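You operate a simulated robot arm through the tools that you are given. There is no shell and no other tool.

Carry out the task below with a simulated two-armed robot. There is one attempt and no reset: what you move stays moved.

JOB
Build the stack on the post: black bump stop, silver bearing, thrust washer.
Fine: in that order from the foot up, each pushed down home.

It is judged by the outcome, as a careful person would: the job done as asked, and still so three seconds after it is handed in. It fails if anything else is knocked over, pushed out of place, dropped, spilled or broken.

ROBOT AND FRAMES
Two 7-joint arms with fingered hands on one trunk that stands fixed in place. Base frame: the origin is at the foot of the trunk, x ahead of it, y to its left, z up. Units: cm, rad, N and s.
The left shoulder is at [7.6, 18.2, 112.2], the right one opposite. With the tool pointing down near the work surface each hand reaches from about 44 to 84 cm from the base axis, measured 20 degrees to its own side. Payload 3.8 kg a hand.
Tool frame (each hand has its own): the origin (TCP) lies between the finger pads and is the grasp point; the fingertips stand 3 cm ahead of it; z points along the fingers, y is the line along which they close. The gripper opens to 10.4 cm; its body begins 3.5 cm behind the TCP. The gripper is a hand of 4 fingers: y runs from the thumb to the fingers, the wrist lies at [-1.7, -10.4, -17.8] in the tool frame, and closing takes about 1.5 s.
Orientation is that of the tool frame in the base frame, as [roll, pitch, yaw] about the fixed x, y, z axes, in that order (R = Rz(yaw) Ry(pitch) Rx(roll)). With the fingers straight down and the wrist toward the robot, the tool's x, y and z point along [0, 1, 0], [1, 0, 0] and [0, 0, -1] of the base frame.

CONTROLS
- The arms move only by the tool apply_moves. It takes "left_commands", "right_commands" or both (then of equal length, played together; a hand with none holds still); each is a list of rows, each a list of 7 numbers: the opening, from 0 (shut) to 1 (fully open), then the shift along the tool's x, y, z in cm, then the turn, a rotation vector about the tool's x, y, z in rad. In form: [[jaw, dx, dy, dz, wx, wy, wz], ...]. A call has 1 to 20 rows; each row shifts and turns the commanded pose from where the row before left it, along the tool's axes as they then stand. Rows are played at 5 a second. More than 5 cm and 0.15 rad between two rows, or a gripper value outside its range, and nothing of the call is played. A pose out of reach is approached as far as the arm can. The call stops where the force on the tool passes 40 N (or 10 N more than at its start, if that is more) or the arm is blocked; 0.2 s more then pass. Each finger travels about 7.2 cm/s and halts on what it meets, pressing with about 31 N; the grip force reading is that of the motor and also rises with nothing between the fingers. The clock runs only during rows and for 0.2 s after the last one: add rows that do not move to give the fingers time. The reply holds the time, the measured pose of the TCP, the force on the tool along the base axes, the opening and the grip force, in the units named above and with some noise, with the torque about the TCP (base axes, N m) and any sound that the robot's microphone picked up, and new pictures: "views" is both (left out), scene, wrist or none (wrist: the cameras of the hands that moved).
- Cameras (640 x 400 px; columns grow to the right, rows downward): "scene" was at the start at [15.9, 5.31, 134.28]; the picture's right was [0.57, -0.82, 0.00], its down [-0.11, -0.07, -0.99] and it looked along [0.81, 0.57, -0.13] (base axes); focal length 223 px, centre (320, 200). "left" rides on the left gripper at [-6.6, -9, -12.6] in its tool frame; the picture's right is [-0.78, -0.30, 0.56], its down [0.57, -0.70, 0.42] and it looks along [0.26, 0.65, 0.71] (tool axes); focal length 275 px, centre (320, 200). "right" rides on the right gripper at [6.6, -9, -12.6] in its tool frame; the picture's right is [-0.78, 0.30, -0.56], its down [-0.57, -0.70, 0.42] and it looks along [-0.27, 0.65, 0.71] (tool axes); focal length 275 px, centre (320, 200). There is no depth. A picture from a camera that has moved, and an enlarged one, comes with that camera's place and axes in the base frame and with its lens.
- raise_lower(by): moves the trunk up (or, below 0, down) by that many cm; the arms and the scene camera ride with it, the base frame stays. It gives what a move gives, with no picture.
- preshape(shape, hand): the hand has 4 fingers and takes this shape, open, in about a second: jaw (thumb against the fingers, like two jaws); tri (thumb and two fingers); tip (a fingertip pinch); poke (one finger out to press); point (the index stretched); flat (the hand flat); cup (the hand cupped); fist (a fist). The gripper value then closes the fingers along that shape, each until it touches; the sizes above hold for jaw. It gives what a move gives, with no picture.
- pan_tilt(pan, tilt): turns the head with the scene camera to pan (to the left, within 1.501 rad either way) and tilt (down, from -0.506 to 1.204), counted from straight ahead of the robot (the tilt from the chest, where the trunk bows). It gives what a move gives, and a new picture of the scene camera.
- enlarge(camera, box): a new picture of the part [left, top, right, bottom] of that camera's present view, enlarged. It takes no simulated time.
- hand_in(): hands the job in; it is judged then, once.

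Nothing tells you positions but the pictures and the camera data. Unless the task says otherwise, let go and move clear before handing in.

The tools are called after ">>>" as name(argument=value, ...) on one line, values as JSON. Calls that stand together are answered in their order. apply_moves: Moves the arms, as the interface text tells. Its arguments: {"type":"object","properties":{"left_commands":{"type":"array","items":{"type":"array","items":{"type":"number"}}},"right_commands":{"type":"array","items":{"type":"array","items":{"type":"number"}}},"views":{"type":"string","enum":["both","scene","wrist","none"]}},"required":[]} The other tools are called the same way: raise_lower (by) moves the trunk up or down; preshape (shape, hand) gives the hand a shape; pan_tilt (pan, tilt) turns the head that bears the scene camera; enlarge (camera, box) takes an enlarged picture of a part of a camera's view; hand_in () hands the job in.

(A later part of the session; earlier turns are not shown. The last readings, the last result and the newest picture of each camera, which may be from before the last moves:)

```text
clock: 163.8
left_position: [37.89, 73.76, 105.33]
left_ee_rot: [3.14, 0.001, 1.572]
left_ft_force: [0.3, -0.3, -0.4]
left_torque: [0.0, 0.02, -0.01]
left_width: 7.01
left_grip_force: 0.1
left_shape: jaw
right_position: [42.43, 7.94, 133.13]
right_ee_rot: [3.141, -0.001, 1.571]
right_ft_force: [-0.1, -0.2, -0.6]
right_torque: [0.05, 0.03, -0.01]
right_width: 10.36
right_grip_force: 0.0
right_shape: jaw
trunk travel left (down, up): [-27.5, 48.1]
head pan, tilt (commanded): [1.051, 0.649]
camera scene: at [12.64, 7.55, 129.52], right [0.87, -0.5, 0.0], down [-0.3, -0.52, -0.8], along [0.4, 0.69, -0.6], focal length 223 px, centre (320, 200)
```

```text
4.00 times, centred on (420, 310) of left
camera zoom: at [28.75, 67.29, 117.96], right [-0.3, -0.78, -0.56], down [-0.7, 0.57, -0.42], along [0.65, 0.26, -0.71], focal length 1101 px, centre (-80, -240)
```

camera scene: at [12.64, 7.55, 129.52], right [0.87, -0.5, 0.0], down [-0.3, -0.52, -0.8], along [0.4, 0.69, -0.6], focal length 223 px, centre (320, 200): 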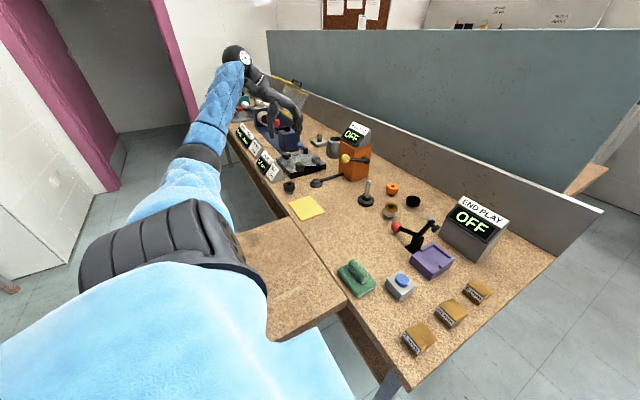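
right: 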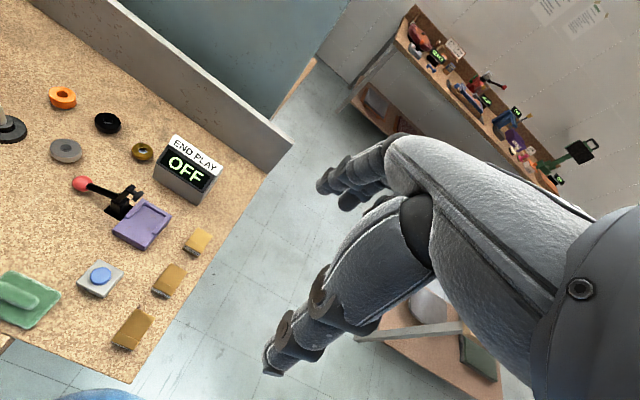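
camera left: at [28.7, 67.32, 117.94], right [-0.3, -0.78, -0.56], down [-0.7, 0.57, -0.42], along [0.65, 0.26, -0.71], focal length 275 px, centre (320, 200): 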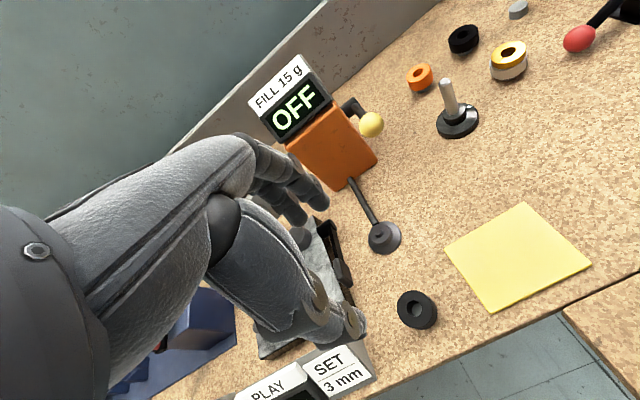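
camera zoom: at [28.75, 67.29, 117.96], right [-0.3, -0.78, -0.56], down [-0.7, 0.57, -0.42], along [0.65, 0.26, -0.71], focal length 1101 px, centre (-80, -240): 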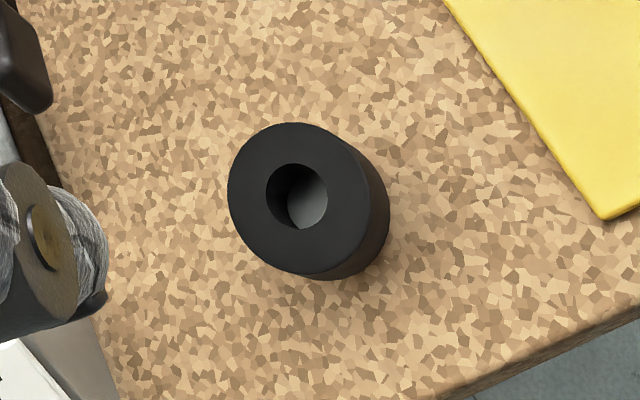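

The bump stop is close to (37.4, 74.0). I'll adjust and descend to a checking height.

>>> apply_moves(left_commands=[[0.68, 0.25, -0.5, 1.5, 0, 0, 0], [0.68, 0, 0, 2.5, 0, 0, 0], [0.68, 0, 0, 2.5, 0, 0, 0], [0.68, 0, 0, 2.5, 0, 0, 0], [0.68, 0, 0, 0, 0, 0, 0], [0.68, 0, 0, 0, 0, 0, 0]], views="both")

>>> enlarge(camera="left", box=[300, 210, 460, 350])

>>> enlarge(camera="scene", box=[240, 80, 340, 210])

```text
clock: 165.2
left_position: [37.32, 73.91, 96.28]
left_ee_rot: [-3.141, 0.001, 1.571]
left_ft_force: [0.7, 0.2, -0.6]
left_torque: [0.01, 0.03, 0.03]
left_width: 7.05
left_grip_force: 0.0
left_shape: jaw
right_position: [42.36, 7.89, 133.26]
right_ee_rot: [-3.14, -0.001, 1.57]
right_ft_force: [-0.2, 0.1, 0.5]
right_torque: [0.01, -0.02, -0.03]
right_width: 10.38
right_grip_force: 0.1
right_shape: jaw
trunk travel left (down, up): [-27.5, 48.1]
head pan, tilt (commanded): [1.051, 0.649]
camera scene: at [12.64, 7.56, 129.52], right [0.87, -0.5, 0.0], down [-0.3, -0.52, -0.8], along [0.4, 0.69, -0.6], focal length 223 px, centre (320, 200)
camera left: at [28.23, 67.38, 108.83], right [-0.3, -0.78, -0.56], down [-0.7, 0.57, -0.42], along [0.65, 0.26, -0.71], focal length 275 px, centre (320, 200)
```

scene: 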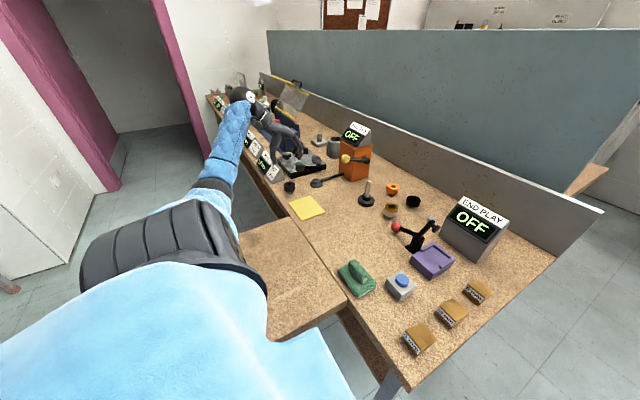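
left: 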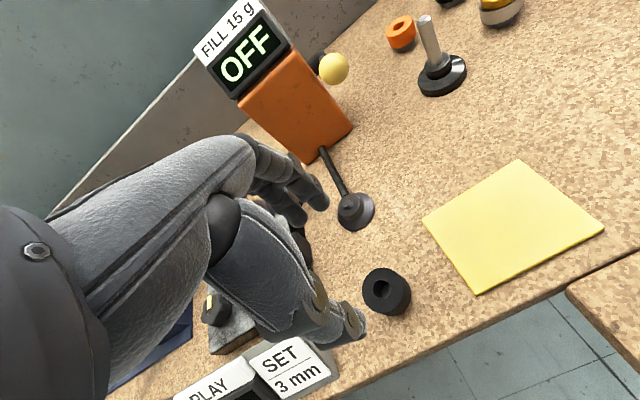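

```text
2.86 times, centred on (380, 280) of left
camera zoom: at [28.23, 67.38, 108.83], right [-0.3, -0.78, -0.56], down [-0.7, 0.57, -0.42], along [0.65, 0.26, -0.71], focal length 786 px, centre (149, -29)
```

zoom: 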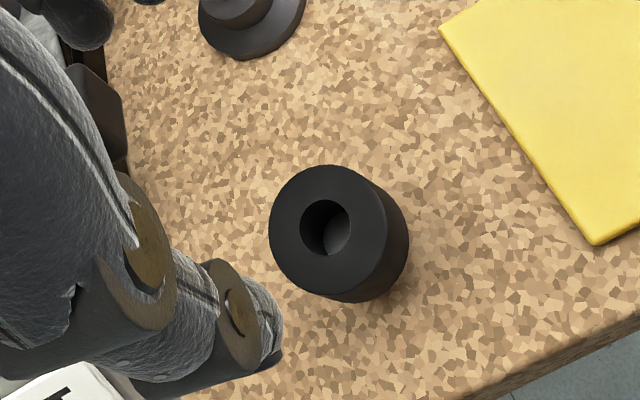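

```text
3.08 times, centred on (290, 145) of scene
camera zoom: at [12.64, 7.56, 129.52], right [0.87, -0.5, 0.0], down [-0.3, -0.52, -0.8], along [0.4, 0.69, -0.6], focal length 686 px, centre (412, 369)
```

zoom: 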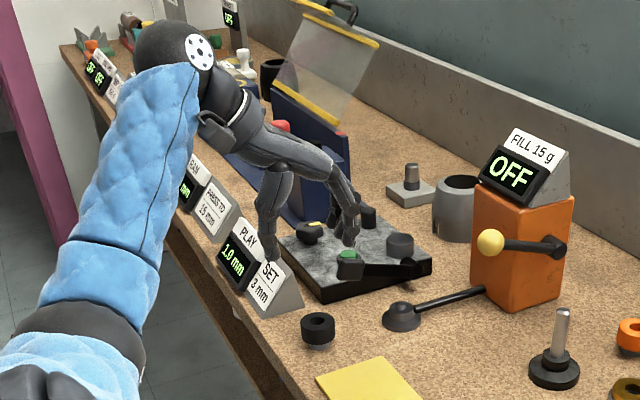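

Everything around is clear. I'll shift +2 mm in y and descend to just above the bump stop.

>>> apply_moves(left_commands=[[0.68, 0.2, -0.05, 1.5, 0, 0, 0], [0.68, 0, 0, 2.5, 0, 0, 0], [0.68, 0, 0, 2.5, 0, 0, 0], [0.68, 0, 0, 0.7, 0, 0, 0], [0.68, 0, 0, 0, 0, 0, 0]], views="none")

>>> enlarge(camera="left", box=[250, 170, 430, 340])

>>> enlarge(camera="scene", box=[250, 110, 340, 210])

```text
clock: 166.4
left_position: [37.15, 74.15, 89.1]
left_ee_rot: [-3.141, 0.0, 1.571]
left_ft_force: [1.3, 0.2, -0.9]
left_torque: [0.02, 0.02, 0.0]
left_width: 7.07
left_grip_force: 0.1
left_shape: jaw
right_position: [42.4, 7.92, 133.13]
right_ee_rot: [-3.141, -0.002, 1.571]
right_ft_force: [-0.5, 0.6, -0.5]
right_torque: [-0.01, 0.02, -0.02]
right_width: 10.34
right_grip_force: 0.1
right_shape: jaw
trunk travel left (down, up): [-27.5, 48.1]
head pan, tilt (commanded): [1.051, 0.649]
```

```text
2.35 times, centred on (340, 255) of left
camera zoom: at [28.08, 67.63, 101.66], right [-0.3, -0.78, -0.56], down [-0.7, 0.57, -0.42], along [0.65, 0.26, -0.71], focal length 648 px, centre (273, 71)
```

zoom: 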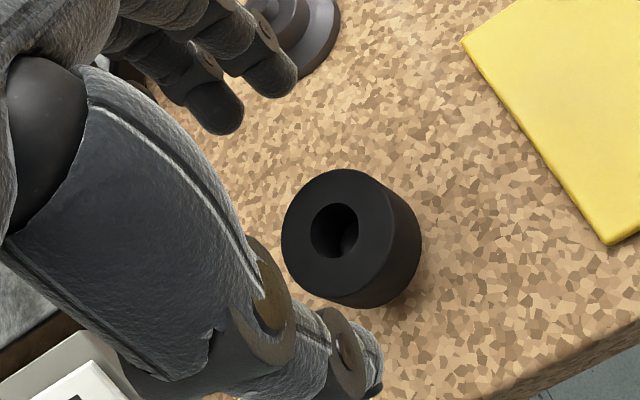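

```text
4.00 times, centred on (295, 160) of scene
camera zoom: at [12.63, 7.56, 129.52], right [0.87, -0.5, 0.0], down [-0.3, -0.52, -0.8], along [0.4, 0.69, -0.6], focal length 892 px, centre (420, 360)
```

zoom: 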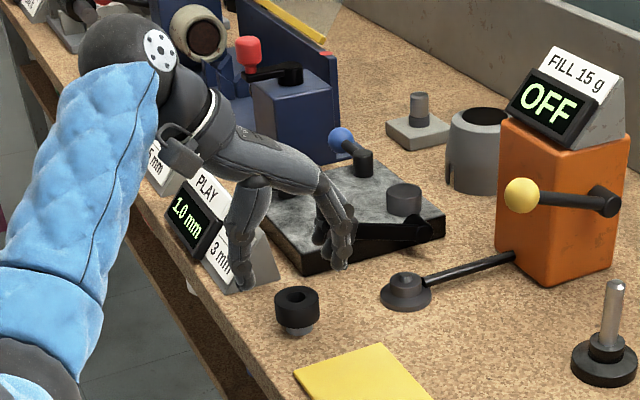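

Centred to within a millimetre. I'll lower around it to grasp height and close.

>>> apply_moves(left_commands=[[0.68, 0, 0, 1.4, 0, 0, 0], [0.68, 0, 0, 1.4, 0, 0, 0], [0.68, 0, 0, 1.4, 0, 0, 0], [0.68, 0, 0, 0, 0, 0, 0]], views="none")

>>> enlarge(camera="left", box=[250, 170, 430, 340])

>>> enlarge(camera="scene", box=[250, 130, 330, 210])

```text
clock: 167.4
left_position: [37.12, 74.01, 84.96]
left_ee_rot: [-3.141, 0.0, 1.571]
left_ft_force: [0.0, -0.1, -0.9]
left_torque: [-0.03, 0.01, -0.04]
left_width: 7.04
left_grip_force: 0.1
left_shape: jaw
right_position: [42.37, 8.0, 133.12]
right_ee_rot: [3.141, -0.001, 1.572]
right_ft_force: [0.3, 0.6, -0.7]
right_torque: [0.0, 0.01, 0.03]
right_width: 10.36
right_grip_force: 0.2
right_shape: jaw
trunk travel left (down, up): [-27.5, 48.1]
head pan, tilt (commanded): [1.051, 0.649]
```

```text
2.35 times, centred on (340, 255) of left
camera zoom: at [28.12, 67.43, 97.45], right [-0.3, -0.78, -0.56], down [-0.7, 0.57, -0.42], along [0.65, 0.26, -0.71], focal length 648 px, centre (273, 71)
```

zoom: 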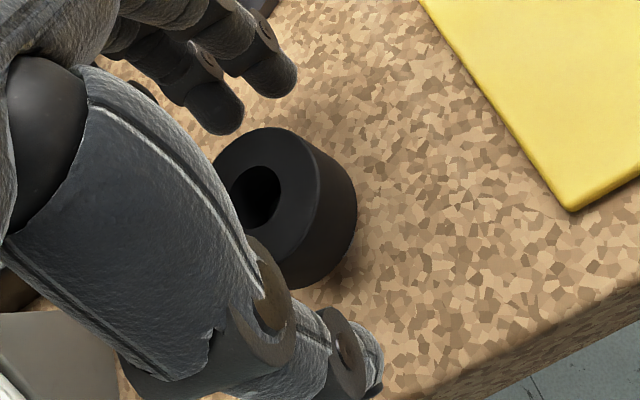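

```text
5.00 times, centred on (290, 170) of scene
camera zoom: at [12.63, 7.54, 129.52], right [0.87, -0.5, 0.0], down [-0.3, -0.52, -0.8], along [0.4, 0.69, -0.6], focal length 1114 px, centre (470, 350)
```

zoom: 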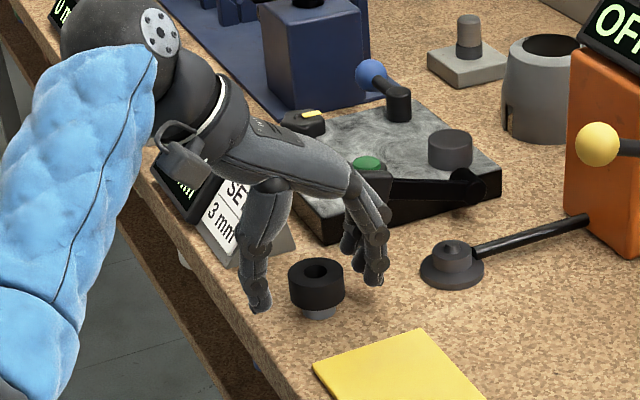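

>>> apply_moves(left_commands=[[0.55, 0, 0, 0, 0, 0, 0], [0.45, 0, 0, 0, 0, 0, 0], [0.35, 0, 0, 0, 0, 0, 0], [0.28, 0, 0, 0, 0, 0, 0], [0.28, 0, 0, 0, 0, 0, 0], [0.28, 0, 0, 0, 0, 0, 0]], views="none")

>>> enlarge(camera="left", box=[250, 170, 430, 340])

>>> enlarge(camera="scene", box=[250, 130, 330, 210])

```text
clock: 168.8
left_position: [37.3, 74.03, 84.96]
left_ee_rot: [3.141, -0.001, 1.571]
left_ft_force: [0.0, -1.1, 0.4]
left_torque: [0.02, 0.0, 0.0]
left_width: 3.25
left_grip_force: 31.2
left_shape: jaw
right_position: [42.4, 7.8, 133.19]
right_ee_rot: [-3.141, 0.001, 1.57]
right_ft_force: [0.0, 1.4, 0.0]
right_torque: [-0.01, -0.03, -0.02]
right_width: 10.38
right_grip_force: 0.2
right_shape: jaw
trunk travel left (down, up): [-27.5, 48.1]
head pan, tilt (commanded): [1.051, 0.649]
```

```text
2.35 times, centred on (340, 255) of left
camera zoom: at [28.13, 67.44, 97.47], right [-0.3, -0.78, -0.56], down [-0.7, 0.57, -0.42], along [0.65, 0.26, -0.71], focal length 648 px, centre (273, 71)
```

zoom: 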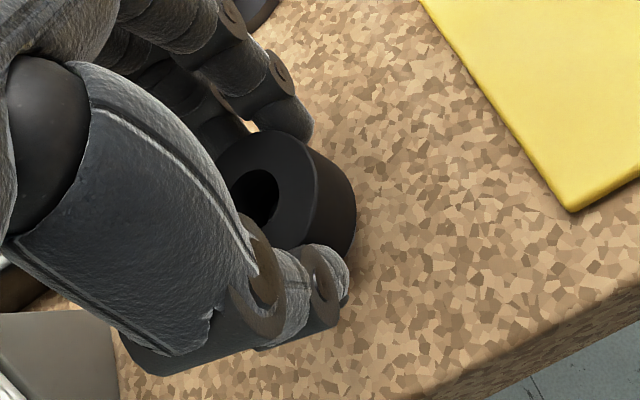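

```text
5.00 times, centred on (290, 170) of scene
camera zoom: at [12.64, 7.55, 129.52], right [0.87, -0.5, 0.0], down [-0.3, -0.52, -0.8], along [0.4, 0.69, -0.6], focal length 1114 px, centre (470, 350)
```

zoom: 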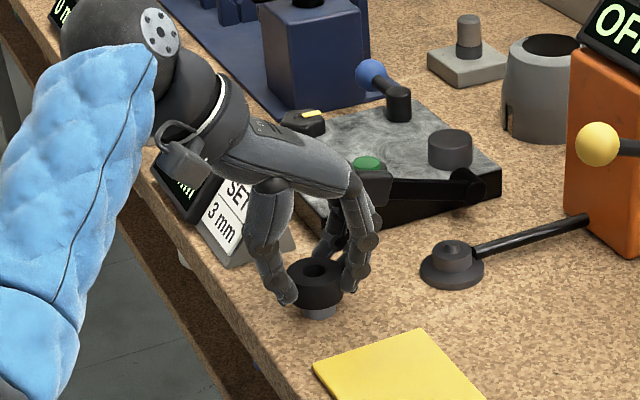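

The grip width of 3.25 cm (against 3.73 for both bearings) confirms this is a different kind of part. I'll lift it and check.

>>> apply_moves(left_commands=[[0.28, 0, 0, -0.4, 0, 0, 0], [0.28, 0, 0, -1.0, 0, 0, 0], [0.28, 0, 0, -2.0, 0, 0, 0], [0.28, 0, 0, -2.5, 0, 0, 0], [0.28, 0, 0, -2.5, 0, 0, 0], [0.28, 0, 0, -2.5, 0, 0, 0], [0.28, 0, 0, -2.5, 0, 0, 0], [0.28, 0, 0, -2.5, 0, 0, 0], [0.28, 0, 0, -2.5, 0, 0, 0], [0.28, 0, 0, -2.5, 0, 0, 0], [0.28, 0, 0, 0, 0, 0, 0]], views="both")

>>> enlarge(camera="left", box=[290, 205, 380, 295])

```text
clock: 171.2
left_position: [37.27, 73.87, 105.59]
left_ee_rot: [3.141, 0.001, 1.57]
left_ft_force: [-0.1, 0.2, -0.3]
left_torque: [0.01, 0.01, 0.0]
left_width: 3.25
left_grip_force: 31.1
left_shape: jaw
right_position: [42.39, 7.93, 133.06]
right_ee_rot: [-3.14, -0.001, 1.572]
right_ft_force: [-0.1, 0.1, -0.1]
right_torque: [0.0, -0.01, -0.03]
right_width: 10.35
right_grip_force: 0.1
right_shape: jaw
trunk travel left (down, up): [-27.5, 48.1]
head pan, tilt (commanded): [1.051, 0.649]
camera scene: at [12.65, 7.58, 129.51], right [0.87, -0.5, 0.0], down [-0.3, -0.52, -0.8], along [0.4, 0.69, -0.6], focal length 223 px, centre (320, 200)
camera left: at [28.19, 67.31, 118.13], right [-0.3, -0.78, -0.56], down [-0.7, 0.57, -0.42], along [0.65, 0.26, -0.71], focal length 275 px, centre (320, 200)
```

scene: 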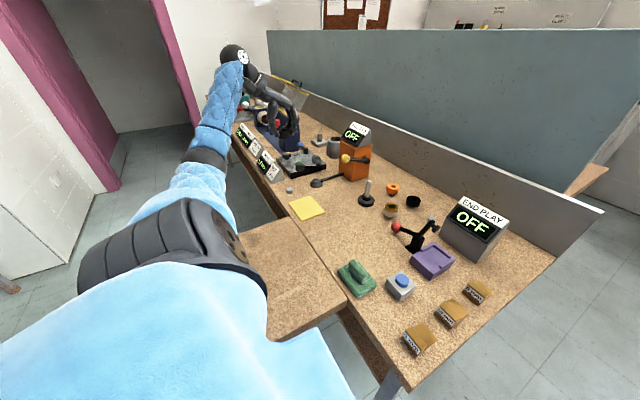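
left: 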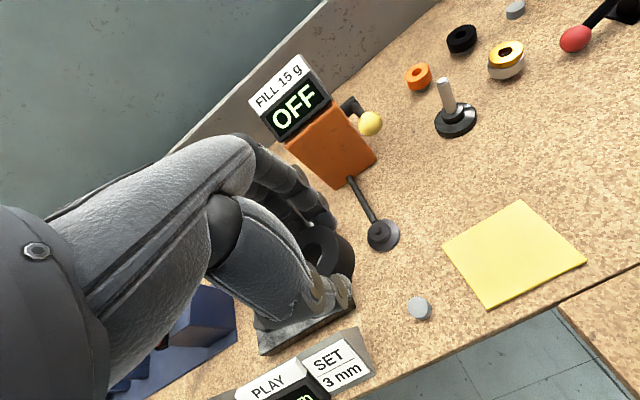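

```text
4.44 times, centred on (335, 250) of left
camera zoom: at [28.19, 67.31, 118.13], right [-0.3, -0.78, -0.56], down [-0.7, 0.57, -0.42], along [0.65, 0.26, -0.71], focal length 1224 px, centre (253, -22)
```

zoom: 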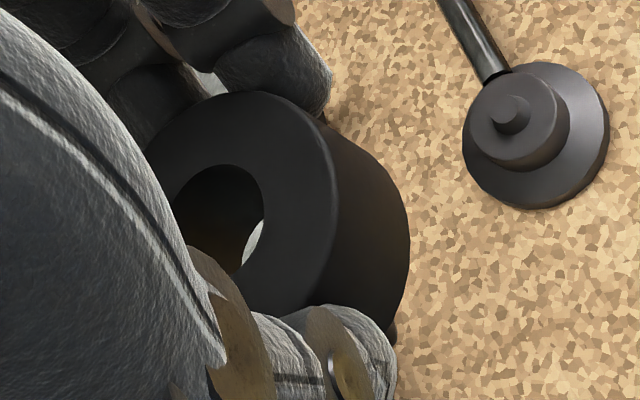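

Held well, and its riser stayed put. I'll carry it back at height to the post, turning the head to follow.

>>> apply_moves(left_commands=[[0.28, -1.8, 2.0, 0, 0, 0, 0], [0.28, -2.8, 3.1, 0, 0, 0, 0], [0.28, -2.95, 3.3, 0, 0, 0, 0], [0.28, -2.95, 3.3, 0, 0, 0, 0], [0.28, -2.95, 3.3, 0, 0, 0, 0], [0.28, -2.95, 3.3, 0, 0, 0, 0], [0.28, -1.9, 2.2, 0, 0, 0, 0], [0.28, -1.2, 1.1, 0, 0, 0, 0], [0.28, 0, 0, 0, 0, 0, 0]], views="none")

>>> pan_tilt(pan=0.5, tilt=0.75)

>>> enlarge(camera="left", box=[290, 200, 430, 330])

```text
clock: 173.2
left_position: [58.85, 54.33, 105.79]
left_ee_rot: [-3.141, 0.001, 1.571]
left_ft_force: [-0.6, 0.1, -0.6]
left_torque: [0.0, -0.01, -0.01]
left_width: 3.25
left_grip_force: 30.8
left_shape: jaw
right_position: [42.4, 8.01, 133.15]
right_ee_rot: [3.141, 0.0, 1.571]
right_ft_force: [-1.0, -0.1, 0.7]
right_torque: [0.0, 0.0, 0.01]
right_width: 10.35
right_grip_force: 0.1
right_shape: jaw
trunk travel left (down, up): [-27.5, 48.1]
head pan, tilt (commanded): [1.051, 0.649]
```

```text
clock: 174.2
left_position: [58.72, 54.42, 105.8]
left_ee_rot: [3.141, 0.001, 1.571]
left_ft_force: [-0.4, -0.4, -0.2]
left_torque: [0.01, 0.0, 0.0]
left_width: 3.24
left_grip_force: 31.3
left_shape: jaw
right_position: [42.28, 7.99, 133.17]
right_ee_rot: [3.141, 0.0, 1.57]
right_ft_force: [0.1, -0.1, 0.1]
right_torque: [-0.01, 0.02, 0.01]
right_width: 10.36
right_grip_force: 0.1
right_shape: jaw
trunk travel left (down, up): [-27.5, 48.1]
head pan, tilt (commanded): [0.499, 0.75]
camera scene: at [15.6, 3.99, 128.66], right [0.48, -0.88, 0.0], down [-0.6, -0.33, -0.73], along [0.64, 0.35, -0.68], focal length 223 px, centre (320, 200)
```

scene: 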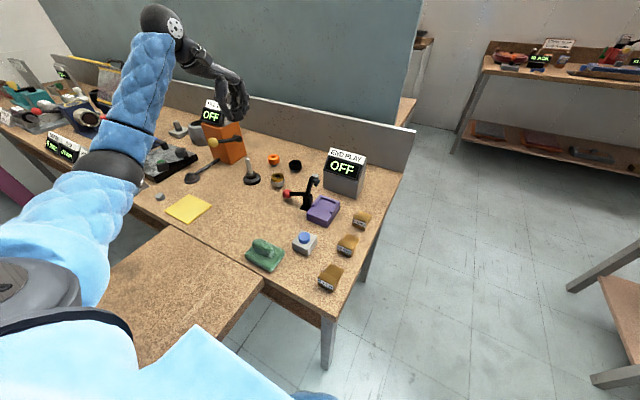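

```text
3.08 times, centred on (360, 265) of left
camera zoom: at [49.7, 47.87, 118.35], right [-0.3, -0.78, -0.56], down [-0.7, 0.57, -0.42], along [0.65, 0.26, -0.71], focal length 847 px, centre (197, 0)
```

zoom: 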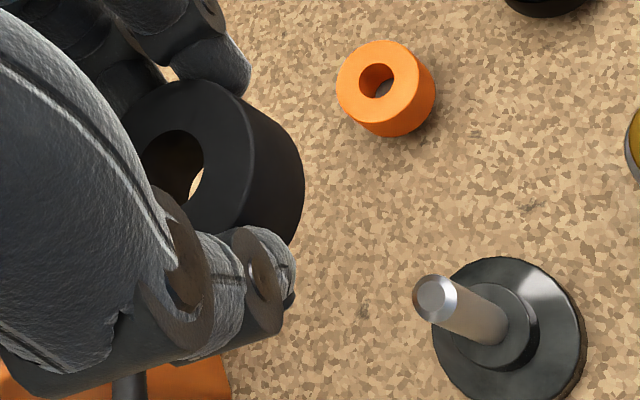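

The arm's elbow has taken a lower posture than before. Before going down, I'll look left to check the elbow's clearance over the bench.

>>> pan_tilt(pan=1.1, tilt=0.75)

>>> enlarge(camera="right", box=[0, 0, 300, 200])

```text
clock: 175.2
left_position: [58.76, 54.41, 105.84]
left_ee_rot: [-3.14, 0.002, 1.571]
left_ft_force: [0.7, 0.5, -0.1]
left_torque: [-0.01, 0.0, -0.04]
left_width: 3.24
left_grip_force: 30.5
left_shape: jaw
right_position: [42.2, 7.91, 133.09]
right_ee_rot: [3.141, 0.002, 1.569]
right_ft_force: [-0.3, 0.1, -0.1]
right_torque: [-0.03, 0.02, 0.01]
right_width: 10.36
right_grip_force: 0.0
right_shape: jaw
trunk travel left (down, up): [-27.5, 48.1]
head pan, tilt (commanded): [1.1, 0.75]
camera scene: at [12.1, 7.4, 128.66], right [0.89, -0.45, 0.0], down [-0.31, -0.61, -0.73], along [0.33, 0.65, -0.68], focal length 223 px, centre (320, 200)
```

scene: 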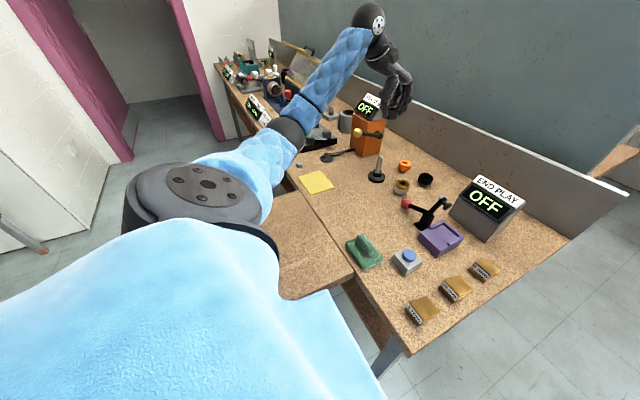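

```text
2.00 times, centred on (150, 100) of right
camera zoom: at [33.53, 14.68, 145.7], right [0.3, -0.78, 0.56], down [-0.7, -0.57, -0.42], along [0.65, -0.27, -0.71], focal length 551 px, centre (660, 400)
```

zoom: 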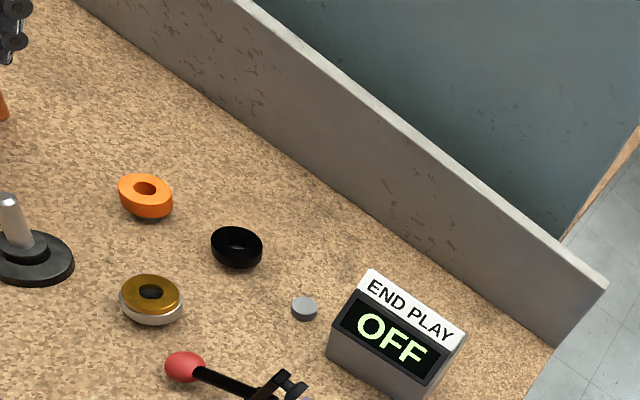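

The elbow is at about z 110, well above the bench, so it's safe. I'll return the view and lower toward the post.

>>> pan_tilt(pan=0.5, tilt=0.75)

>>> apply_moves(left_commands=[[0.28, 0, 0, 2.0, 0, 0, 0], [0.28, 0, 0, 2.5, 0, 0, 0], [0.28, 0, 0, 2.5, 0, 0, 0], [0.28, 0, 0, 2.0, 0, 0, 0], [0.28, 0, 0, 0, 0, 0, 0], [0.28, 0, 0, 0, 0, 0, 0]], views="scene")

>>> enlarge(camera="left", box=[290, 205, 410, 315])

>>> enlarge(camera="scene", box=[230, 125, 270, 190])

```text
clock: 176.2
left_position: [58.89, 54.39, 105.86]
left_ee_rot: [3.141, 0.0, 1.571]
left_ft_force: [0.3, 0.0, -0.5]
left_torque: [0.03, 0.04, 0.01]
left_width: 3.21
left_grip_force: 31.1
left_shape: jaw
right_position: [42.36, 7.9, 133.15]
right_ee_rot: [3.141, 0.001, 1.571]
right_ft_force: [0.3, 0.4, -0.4]
right_torque: [0.02, 0.01, 0.01]
right_width: 10.36
right_grip_force: 0.0
right_shape: jaw
trunk travel left (down, up): [-27.5, 48.1]
head pan, tilt (commanded): [0.499, 0.75]
camera scene: at [15.6, 3.99, 128.66], right [0.48, -0.88, 0.0], down [-0.6, -0.33, -0.73], along [0.64, 0.35, -0.68], focal length 223 px, centre (320, 200)
```

scene: 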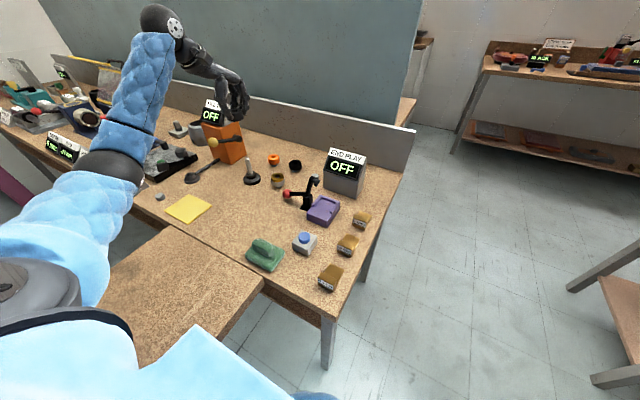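

```text
clock: 177.6
left_position: [59.08, 54.61, 96.67]
left_ee_rot: [-3.141, 0.002, 1.571]
left_ft_force: [-0.7, -0.7, -0.4]
left_torque: [0.0, -0.01, -0.03]
left_width: 3.24
left_grip_force: 31.0
left_shape: jaw
right_position: [42.37, 7.97, 133.21]
right_ee_rot: [-3.14, 0.0, 1.572]
right_ft_force: [0.5, 0.3, 0.4]
right_torque: [0.0, -0.01, 0.0]
right_width: 10.34
right_grip_force: 0.0
right_shape: jaw
trunk travel left (down, up): [-27.5, 48.1]
head pan, tilt (commanded): [0.499, 0.75]
camera scene: at [15.61, 3.99, 128.66], right [0.48, -0.88, 0.0], down [-0.6, -0.33, -0.73], along [0.64, 0.35, -0.68], focal length 223 px, centre (320, 200)
```

scene: 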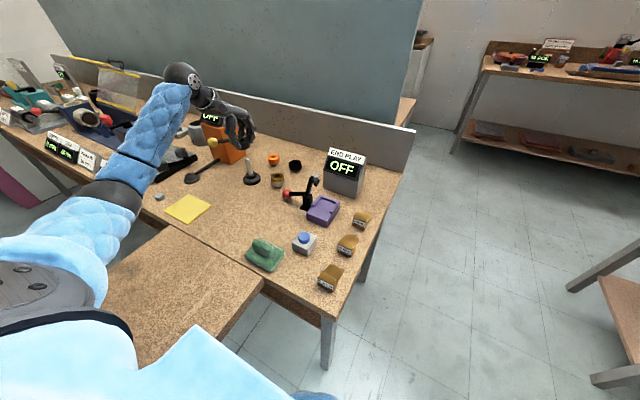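

```text
3.64 times, centred on (350, 260) of left
camera zoom: at [49.91, 48.1, 109.15], right [-0.3, -0.78, -0.56], down [-0.7, 0.57, -0.42], along [0.65, 0.26, -0.71], focal length 1001 px, centre (211, -18)
```

zoom: 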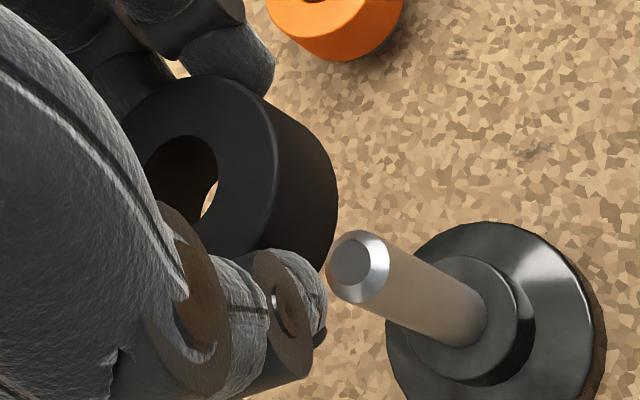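

```text
6.15 times, centred on (250, 158) of scene
camera zoom: at [15.61, 3.99, 128.66], right [0.48, -0.88, 0.0], down [-0.6, -0.33, -0.73], along [0.64, 0.35, -0.68], focal length 1372 px, centre (751, 462)
```

zoom: 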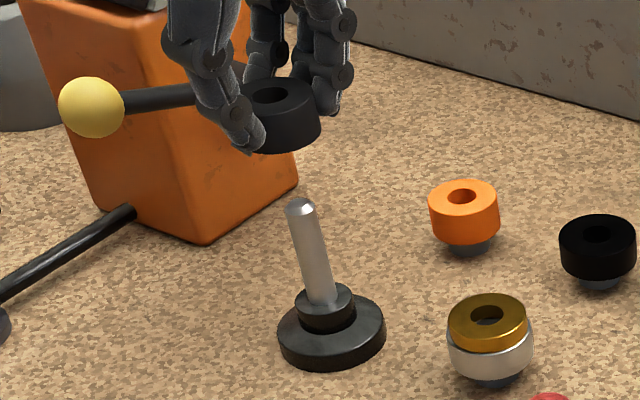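

Close to aligned; the wrist view suggests the bump stop is about 2 mm too far. I'll correct and lower to just above the tip.

>>> apply_moves(left_commands=[[0.28, -0.15, -0.12, 1.2, 0, 0, 0], [0.28, 0, 0, 1.4, 0, 0, 0], [0.28, 0, 0, 1.0, 0, 0, 0], [0.28, 0, 0, 0, 0, 0, 0], [0.28, 0, 0, 0, 0, 0, 0]], views="none")

>>> enlarge(camera="left", box=[290, 205, 410, 315])

>>> enlarge(camera="scene", box=[234, 135, 266, 190])

```text
clock: 178.8
left_position: [58.73, 54.43, 93.15]
left_ee_rot: [-3.141, -0.001, 1.572]
left_ft_force: [0.6, 0.5, 0.5]
left_torque: [0.02, 0.0, -0.01]
left_width: 3.27
left_grip_force: 30.9
left_shape: jaw
right_position: [42.33, 7.97, 133.17]
right_ee_rot: [3.14, -0.001, 1.572]
right_ft_force: [-0.5, 0.9, 0.6]
right_torque: [0.03, 0.01, 0.02]
right_width: 10.36
right_grip_force: 0.0
right_shape: jaw
trunk travel left (down, up): [-27.5, 48.1]
head pan, tilt (commanded): [0.499, 0.75]
```

```text
3.64 times, centred on (350, 260) of left
camera zoom: at [49.71, 47.84, 105.69], right [-0.3, -0.78, -0.56], down [-0.7, 0.57, -0.42], along [0.65, 0.26, -0.71], focal length 1001 px, centre (211, -18)
```

zoom: 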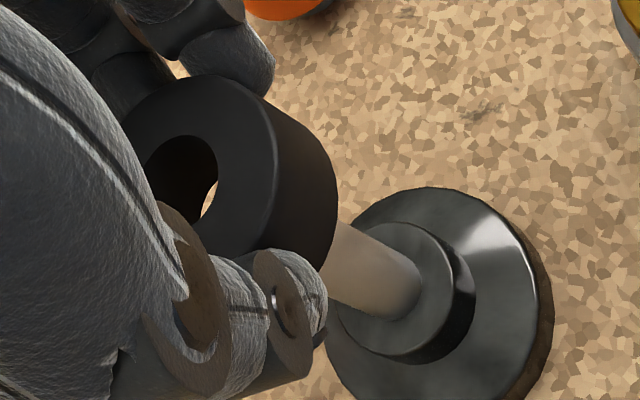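

```text
7.27 times, centred on (250, 162) of scene
camera zoom: at [15.61, 3.99, 128.66], right [0.48, -0.88, 0.0], down [-0.6, -0.33, -0.73], along [0.64, 0.35, -0.68], focal length 1621 px, centre (829, 473)
```

zoom: 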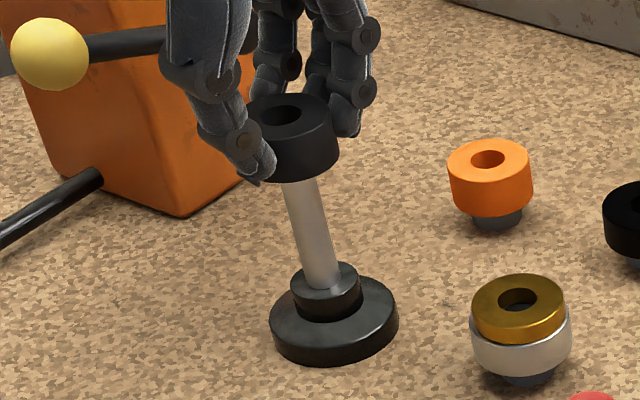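

>>> apply_moves(left_commands=[[0.28, 0, 0, 0.3, 0, 0, 0], [0.28, 0, 0, 0.3, 0, 0, 0], [0.28, 0, 0, 0.3, 0, 0, 0], [0.28, 0, 0, 0.2, 0, 0, 0], [0.28, 0, 0, 0, 0, 0, 0]], views="none")

>>> enlarge(camera="left", box=[290, 205, 410, 315])

>>> enlarge(camera="scene", box=[234, 135, 266, 190])

```text
clock: 179.9
left_position: [58.7, 54.36, 92.1]
left_ee_rot: [-3.141, 0.001, 1.573]
left_ft_force: [0.6, -0.1, -0.3]
left_torque: [-0.01, -0.03, 0.04]
left_width: 3.23
left_grip_force: 30.5
left_shape: jaw
right_position: [42.39, 8.03, 133.12]
right_ee_rot: [3.139, 0.0, 1.571]
right_ft_force: [-0.1, 0.6, 0.5]
right_torque: [0.01, 0.0, -0.01]
right_width: 10.36
right_grip_force: 0.1
right_shape: jaw
trunk travel left (down, up): [-27.5, 48.1]
head pan, tilt (commanded): [0.499, 0.75]
```

```text
3.64 times, centred on (350, 260) of left
camera zoom: at [49.6, 47.82, 104.68], right [-0.3, -0.78, -0.56], down [-0.7, 0.57, -0.42], along [0.65, 0.26, -0.71], focal length 1001 px, centre (211, -18)
```

zoom: 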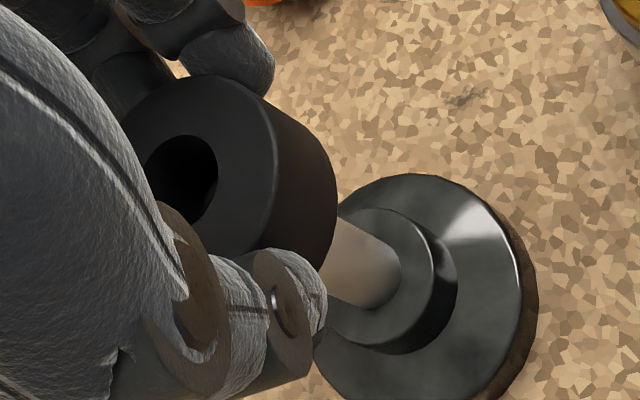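

```text
7.27 times, centred on (250, 162) of scene
camera zoom: at [15.61, 3.98, 128.66], right [0.48, -0.88, 0.0], down [-0.6, -0.33, -0.73], along [0.64, 0.35, -0.68], focal length 1621 px, centre (829, 473)
```

zoom: 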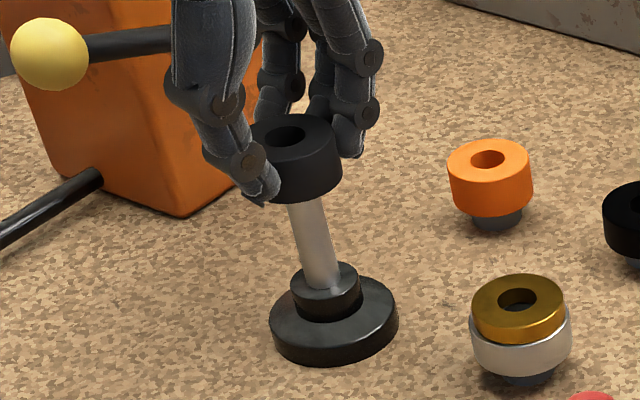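

The light through the bore is blocked and there's no force, so the post tip has entered. I'll continue down gently.

>>> apply_moves(left_commands=[[0.28, 0, 0, 0.3, 0, 0, 0], [0.28, 0, 0, 0.3, 0, 0, 0], [0.28, 0, 0, 0.3, 0, 0, 0], [0.28, 0, 0, 0.3, 0, 0, 0], [0.28, 0, 0, 0, 0, 0, 0]], views="none")

>>> enlarge(camera="left", box=[290, 205, 410, 315])

>>> enlarge(camera="scene", box=[234, 135, 266, 190])

```text
clock: 181.2
left_position: [58.7, 54.24, 90.89]
left_ee_rot: [-3.142, -0.001, 1.571]
left_ft_force: [0.5, -0.1, 0.3]
left_torque: [0.0, -0.02, -0.01]
left_width: 3.23
left_grip_force: 30.7
left_shape: jaw
right_position: [42.3, 7.98, 133.03]
right_ee_rot: [-3.141, 0.0, 1.571]
right_ft_force: [-0.2, -0.6, 0.0]
right_torque: [0.0, -0.02, 0.01]
right_width: 10.37
right_grip_force: 0.0
right_shape: jaw
trunk travel left (down, up): [-27.5, 48.1]
head pan, tilt (commanded): [0.499, 0.75]
```

```text
3.64 times, centred on (350, 260) of left
camera zoom: at [49.61, 47.84, 103.45], right [-0.3, -0.78, -0.56], down [-0.7, 0.57, -0.42], along [0.65, 0.26, -0.71], focal length 1001 px, centre (211, -18)
```

zoom: 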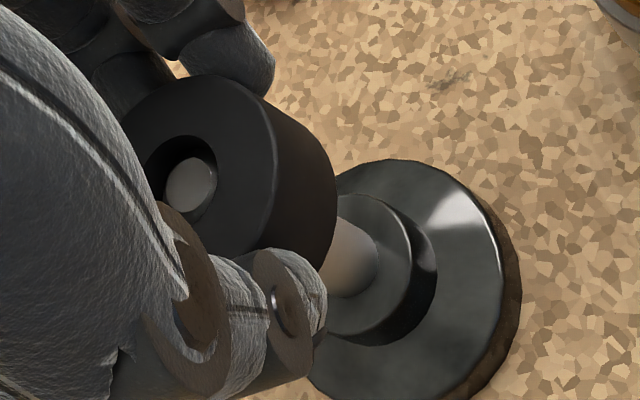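

```text
7.27 times, centred on (250, 162) of scene
camera zoom: at [15.6, 3.98, 128.66], right [0.48, -0.88, 0.0], down [-0.6, -0.33, -0.73], along [0.64, 0.35, -0.68], focal length 1621 px, centre (829, 473)
```

zoom: 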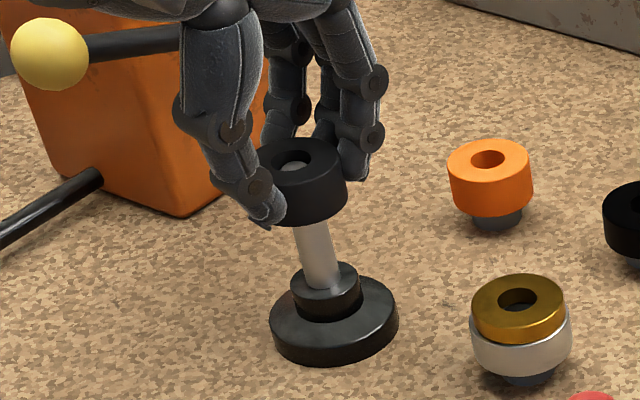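

The post is centred in the bore with zero side force. I'll lower to just above home.

>>> apply_moves(left_commands=[[0.28, 0, 0, 0.4, 0, 0, 0], [0.28, 0, 0, 0.4, 0, 0, 0], [0.28, 0, 0, 0.4, 0, 0, 0], [0.28, 0, 0, 0.4, 0, 0, 0], [0.28, 0, 0, 0.4, 0, 0, 0], [0.28, 0, 0, 0.4, 0, 0, 0], [0.28, 0, 0, 0.4, 0, 0, 0], [0.28, 0, 0, 0.4, 0, 0, 0], [0.28, 0, 0, 0.4, 0, 0, 0], [0.28, 0, 0, 0.4, 0, 0, 0], [0.28, 0, 0, 0, 0, 0, 0]], views="none")

>>> enlarge(camera="left", box=[290, 205, 410, 315])

>>> enlarge(camera="scene", box=[238, 150, 266, 190])

```text
clock: 183.6
left_position: [58.72, 54.35, 87.18]
left_ee_rot: [3.141, 0.001, 1.572]
left_ft_force: [3.0, -0.5, 0.8]
left_torque: [0.01, -0.09, 0.02]
left_width: 3.26
left_grip_force: 31.3
left_shape: jaw
right_position: [42.33, 7.97, 133.11]
right_ee_rot: [3.141, -0.002, 1.571]
right_ft_force: [-0.2, 0.2, 0.9]
right_torque: [-0.02, -0.01, 0.0]
right_width: 10.34
right_grip_force: 0.1
right_shape: jaw
trunk travel left (down, up): [-27.5, 48.1]
head pan, tilt (commanded): [0.499, 0.75]
```

```text
3.64 times, centred on (350, 260) of left
camera zoom: at [49.57, 47.82, 99.61], right [-0.3, -0.78, -0.56], down [-0.7, 0.57, -0.42], along [0.65, 0.27, -0.71], focal length 1001 px, centre (211, -18)
```

zoom: 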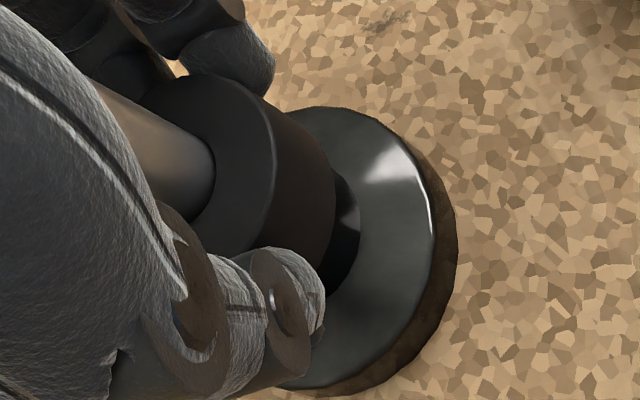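

```text
10.00 times, centred on (252, 170) of scene
camera zoom: at [15.61, 3.98, 128.66], right [0.48, -0.88, 0.0], down [-0.6, -0.33, -0.73], along [0.64, 0.35, -0.68], focal length 2229 px, centre (1000, 500)
```

zoom: 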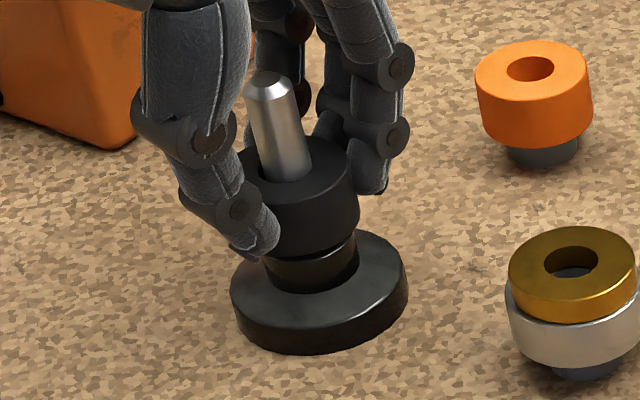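

>>> apply_moves(left_commands=[[0.28, 0, 0.07, 0.1, 0, 0, 0], [0.28, 0, 0, 0.15, 0, 0, 0], [0.28, 0, 0, 0.15, 0, 0, 0], [0.28, 0, 0, 0.1, 0, 0, 0], [0.28, 0, 0, 0, 0, 0, 0]], views="none")

>>> enlarge(camera="scene", box=[238, 150, 266, 190])

```text
clock: 184.8
left_position: [58.74, 54.3, 86.49]
left_ee_rot: [-3.141, 0.0, 1.571]
left_ft_force: [0.3, 0.0, 0.0]
left_torque: [0.03, -0.02, 0.01]
left_width: 3.22
left_grip_force: 30.4
left_shape: jaw
right_position: [42.35, 7.89, 133.18]
right_ee_rot: [3.141, -0.001, 1.569]
right_ft_force: [0.4, -0.9, 0.8]
right_torque: [0.02, 0.02, -0.03]
right_width: 10.38
right_grip_force: 0.1
right_shape: jaw
trunk travel left (down, up): [-27.5, 48.1]
head pan, tilt (commanded): [0.499, 0.75]
```

```text
10.00 times, centred on (252, 170) of scene
camera zoom: at [15.59, 3.97, 128.66], right [0.48, -0.88, 0.0], down [-0.6, -0.33, -0.73], along [0.64, 0.35, -0.68], focal length 2229 px, centre (1000, 500)
```

zoom: 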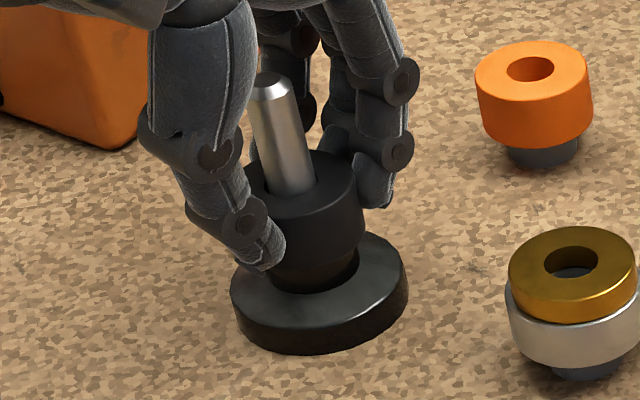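

>>> apply_moves(left_commands=[[0.28, 0, 0, 0.1, 0, 0, 0], [0.28, 0, 0, 0.1, 0, 0, 0], [0.28, 0, 0, 0.1, 0, 0, 0], [0.28, 0, 0, 0, 0, 0, 0]], views="none")

>>> enlarge(camera="scene", box=[238, 150, 266, 190])

```text
clock: 185.8
left_position: [58.73, 54.24, 86.42]
left_ee_rot: [3.136, -0.001, 1.572]
left_ft_force: [0.3, -0.7, 12.5]
left_torque: [0.03, -0.13, -0.01]
left_width: 3.29
left_grip_force: 30.8
left_shape: jaw
right_position: [42.26, 7.78, 133.3]
right_ee_rot: [3.141, 0.001, 1.57]
right_ft_force: [0.7, 0.0, -0.4]
right_torque: [0.0, -0.03, -0.01]
right_width: 10.35
right_grip_force: 0.2
right_shape: jaw
trunk travel left (down, up): [-27.5, 48.1]
head pan, tilt (commanded): [0.499, 0.75]
```

```text
10.00 times, centred on (252, 170) of scene
camera zoom: at [15.48, 3.86, 128.69], right [0.48, -0.88, 0.0], down [-0.6, -0.33, -0.73], along [0.64, 0.35, -0.68], focal length 2229 px, centre (1000, 500)
```

zoom: 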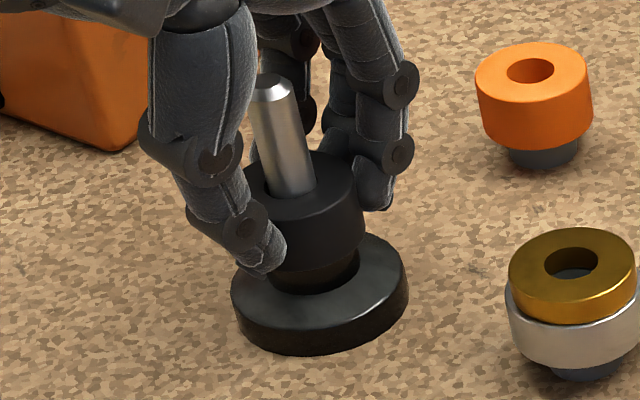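

The bump stop is seated on the collar (12 N). I'll release and rise.

>>> apply_moves(left_commands=[[0.28, 0, 0, -0.15, 0, 0, 0], [0.4, 0, 0, 0, 0, 0, 0], [0.5, 0, 0, 0, 0, 0, 0], [0.62, 0, 0, 0, 0, 0, 0], [0.65, 0, 0, 0, 0, 0, 0], [0.65, 0, 0, -1, 0, 0, 0], [0.65, 0, 0, -2, 0, 0, 0], [0.65, 0, 0, -2.5, 0, 0, 0], [0.65, 0, 0, -2.5, 0, 0, 0], [0.65, 0, 0, -2.5, 0, 0, 0], [0.65, 0, 0, 0, 0, 0, 0]], views="none")

>>> enlarge(camera="scene", box=[236, 148, 290, 198])

>>> enlarge(camera="left", box=[300, 160, 520, 330])

```text
clock: 188.2
left_position: [58.84, 54.57, 96.93]
left_ee_rot: [-3.139, 0.0, 1.572]
left_ft_force: [-0.9, 0.5, 0.3]
left_torque: [-0.01, 0.01, 0.02]
left_width: 6.73
left_grip_force: 0.0
left_shape: jaw
right_position: [42.4, 8.04, 133.11]
right_ee_rot: [3.141, 0.001, 1.571]
right_ft_force: [1.4, -0.1, -0.1]
right_torque: [0.0, -0.02, 0.03]
right_width: 10.37
right_grip_force: 0.0
right_shape: jaw
trunk travel left (down, up): [-27.5, 48.1]
head pan, tilt (commanded): [0.499, 0.75]
```

```text
8.00 times, centred on (263, 173) of scene
camera zoom: at [15.61, 4.0, 128.65], right [0.48, -0.88, 0.0], down [-0.6, -0.33, -0.73], along [0.64, 0.35, -0.68], focal length 1783 px, centre (776, 416)
```

zoom: 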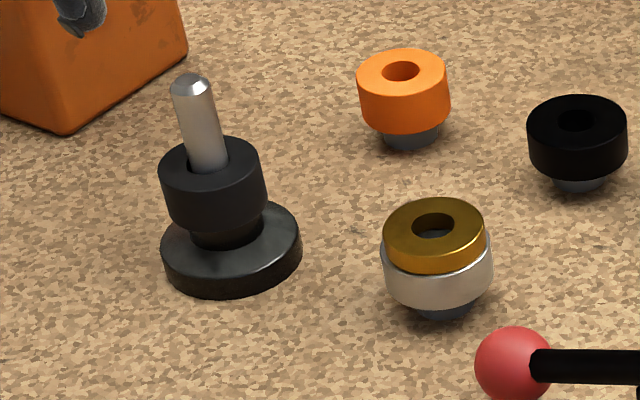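

```text
2.35 times, centred on (410, 245) of left
camera zoom: at [49.81, 47.98, 109.49], right [-0.3, -0.78, -0.56], down [-0.7, 0.57, -0.42], along [0.65, 0.26, -0.71], focal length 648 px, centre (108, 94)
```

zoom: 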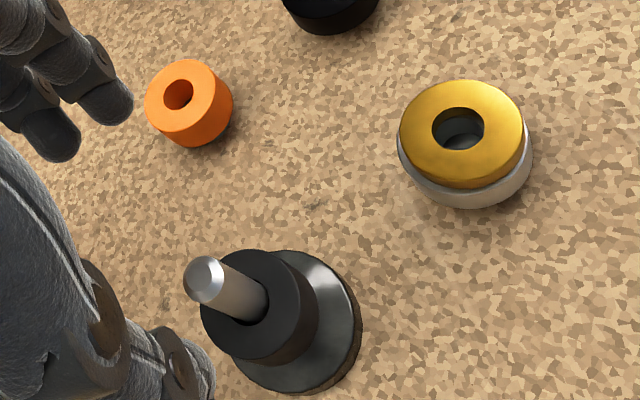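

The bump stop sits home. Now I'll return to the parked bearing and washer.

>>> apply_moves(left_commands=[[0.68, -2.2, 0.4, 0, 0, 0, 0], [0.68, -2.6, 0.5, 0, 0, 0, 0], [0.68, -2.6, 0.5, 0, 0, 0, 0], [0.68, -2.4, 0.5, 0, 0, 0, 0], [0.68, 0, 0, 2.0, 0, 0, 0], [0.68, 0, 0, 2.0, 0, 0, 0], [0.68, 0, 0, 2.0, 0, 0, 0], [0.68, 0, 0, 0, 0, 0, 0]], views="none")

>>> enlarge(camera="left", box=[270, 190, 430, 340])

>>> enlarge(camera="scene", box=[255, 135, 305, 200])

```text
clock: 189.9
left_position: [60.56, 44.89, 90.79]
left_ee_rot: [-3.141, 0.001, 1.571]
left_ft_force: [0.7, 0.5, 0.2]
left_torque: [0.0, 0.01, -0.01]
left_width: 7.06
left_grip_force: 0.0
left_shape: jaw
right_position: [42.46, 7.93, 133.11]
right_ee_rot: [3.141, 0.0, 1.571]
right_ft_force: [-0.1, 0.2, -0.7]
right_torque: [0.02, -0.01, -0.02]
right_width: 10.34
right_grip_force: 0.0
right_shape: jaw
trunk travel left (down, up): [-27.5, 48.1]
head pan, tilt (commanded): [0.499, 0.75]
```

```text
2.67 times, centred on (350, 265) of left
camera zoom: at [51.5, 38.28, 103.34], right [-0.3, -0.78, -0.56], down [-0.7, 0.57, -0.42], along [0.65, 0.26, -0.71], focal length 734 px, centre (240, 27)
```

zoom: 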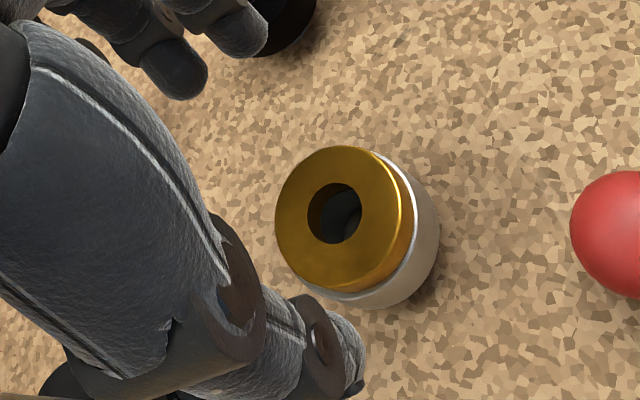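

```text
6.15 times, centred on (280, 168) of scene
camera zoom: at [15.6, 3.96, 128.66], right [0.48, -0.88, 0.0], down [-0.6, -0.33, -0.73], along [0.64, 0.35, -0.68], focal length 1372 px, centre (566, 400)
```

zoom: 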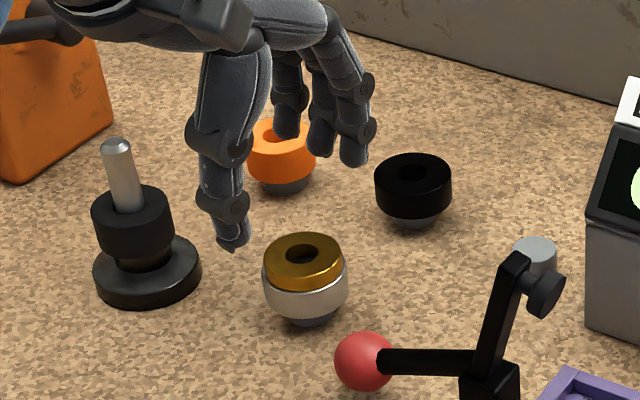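

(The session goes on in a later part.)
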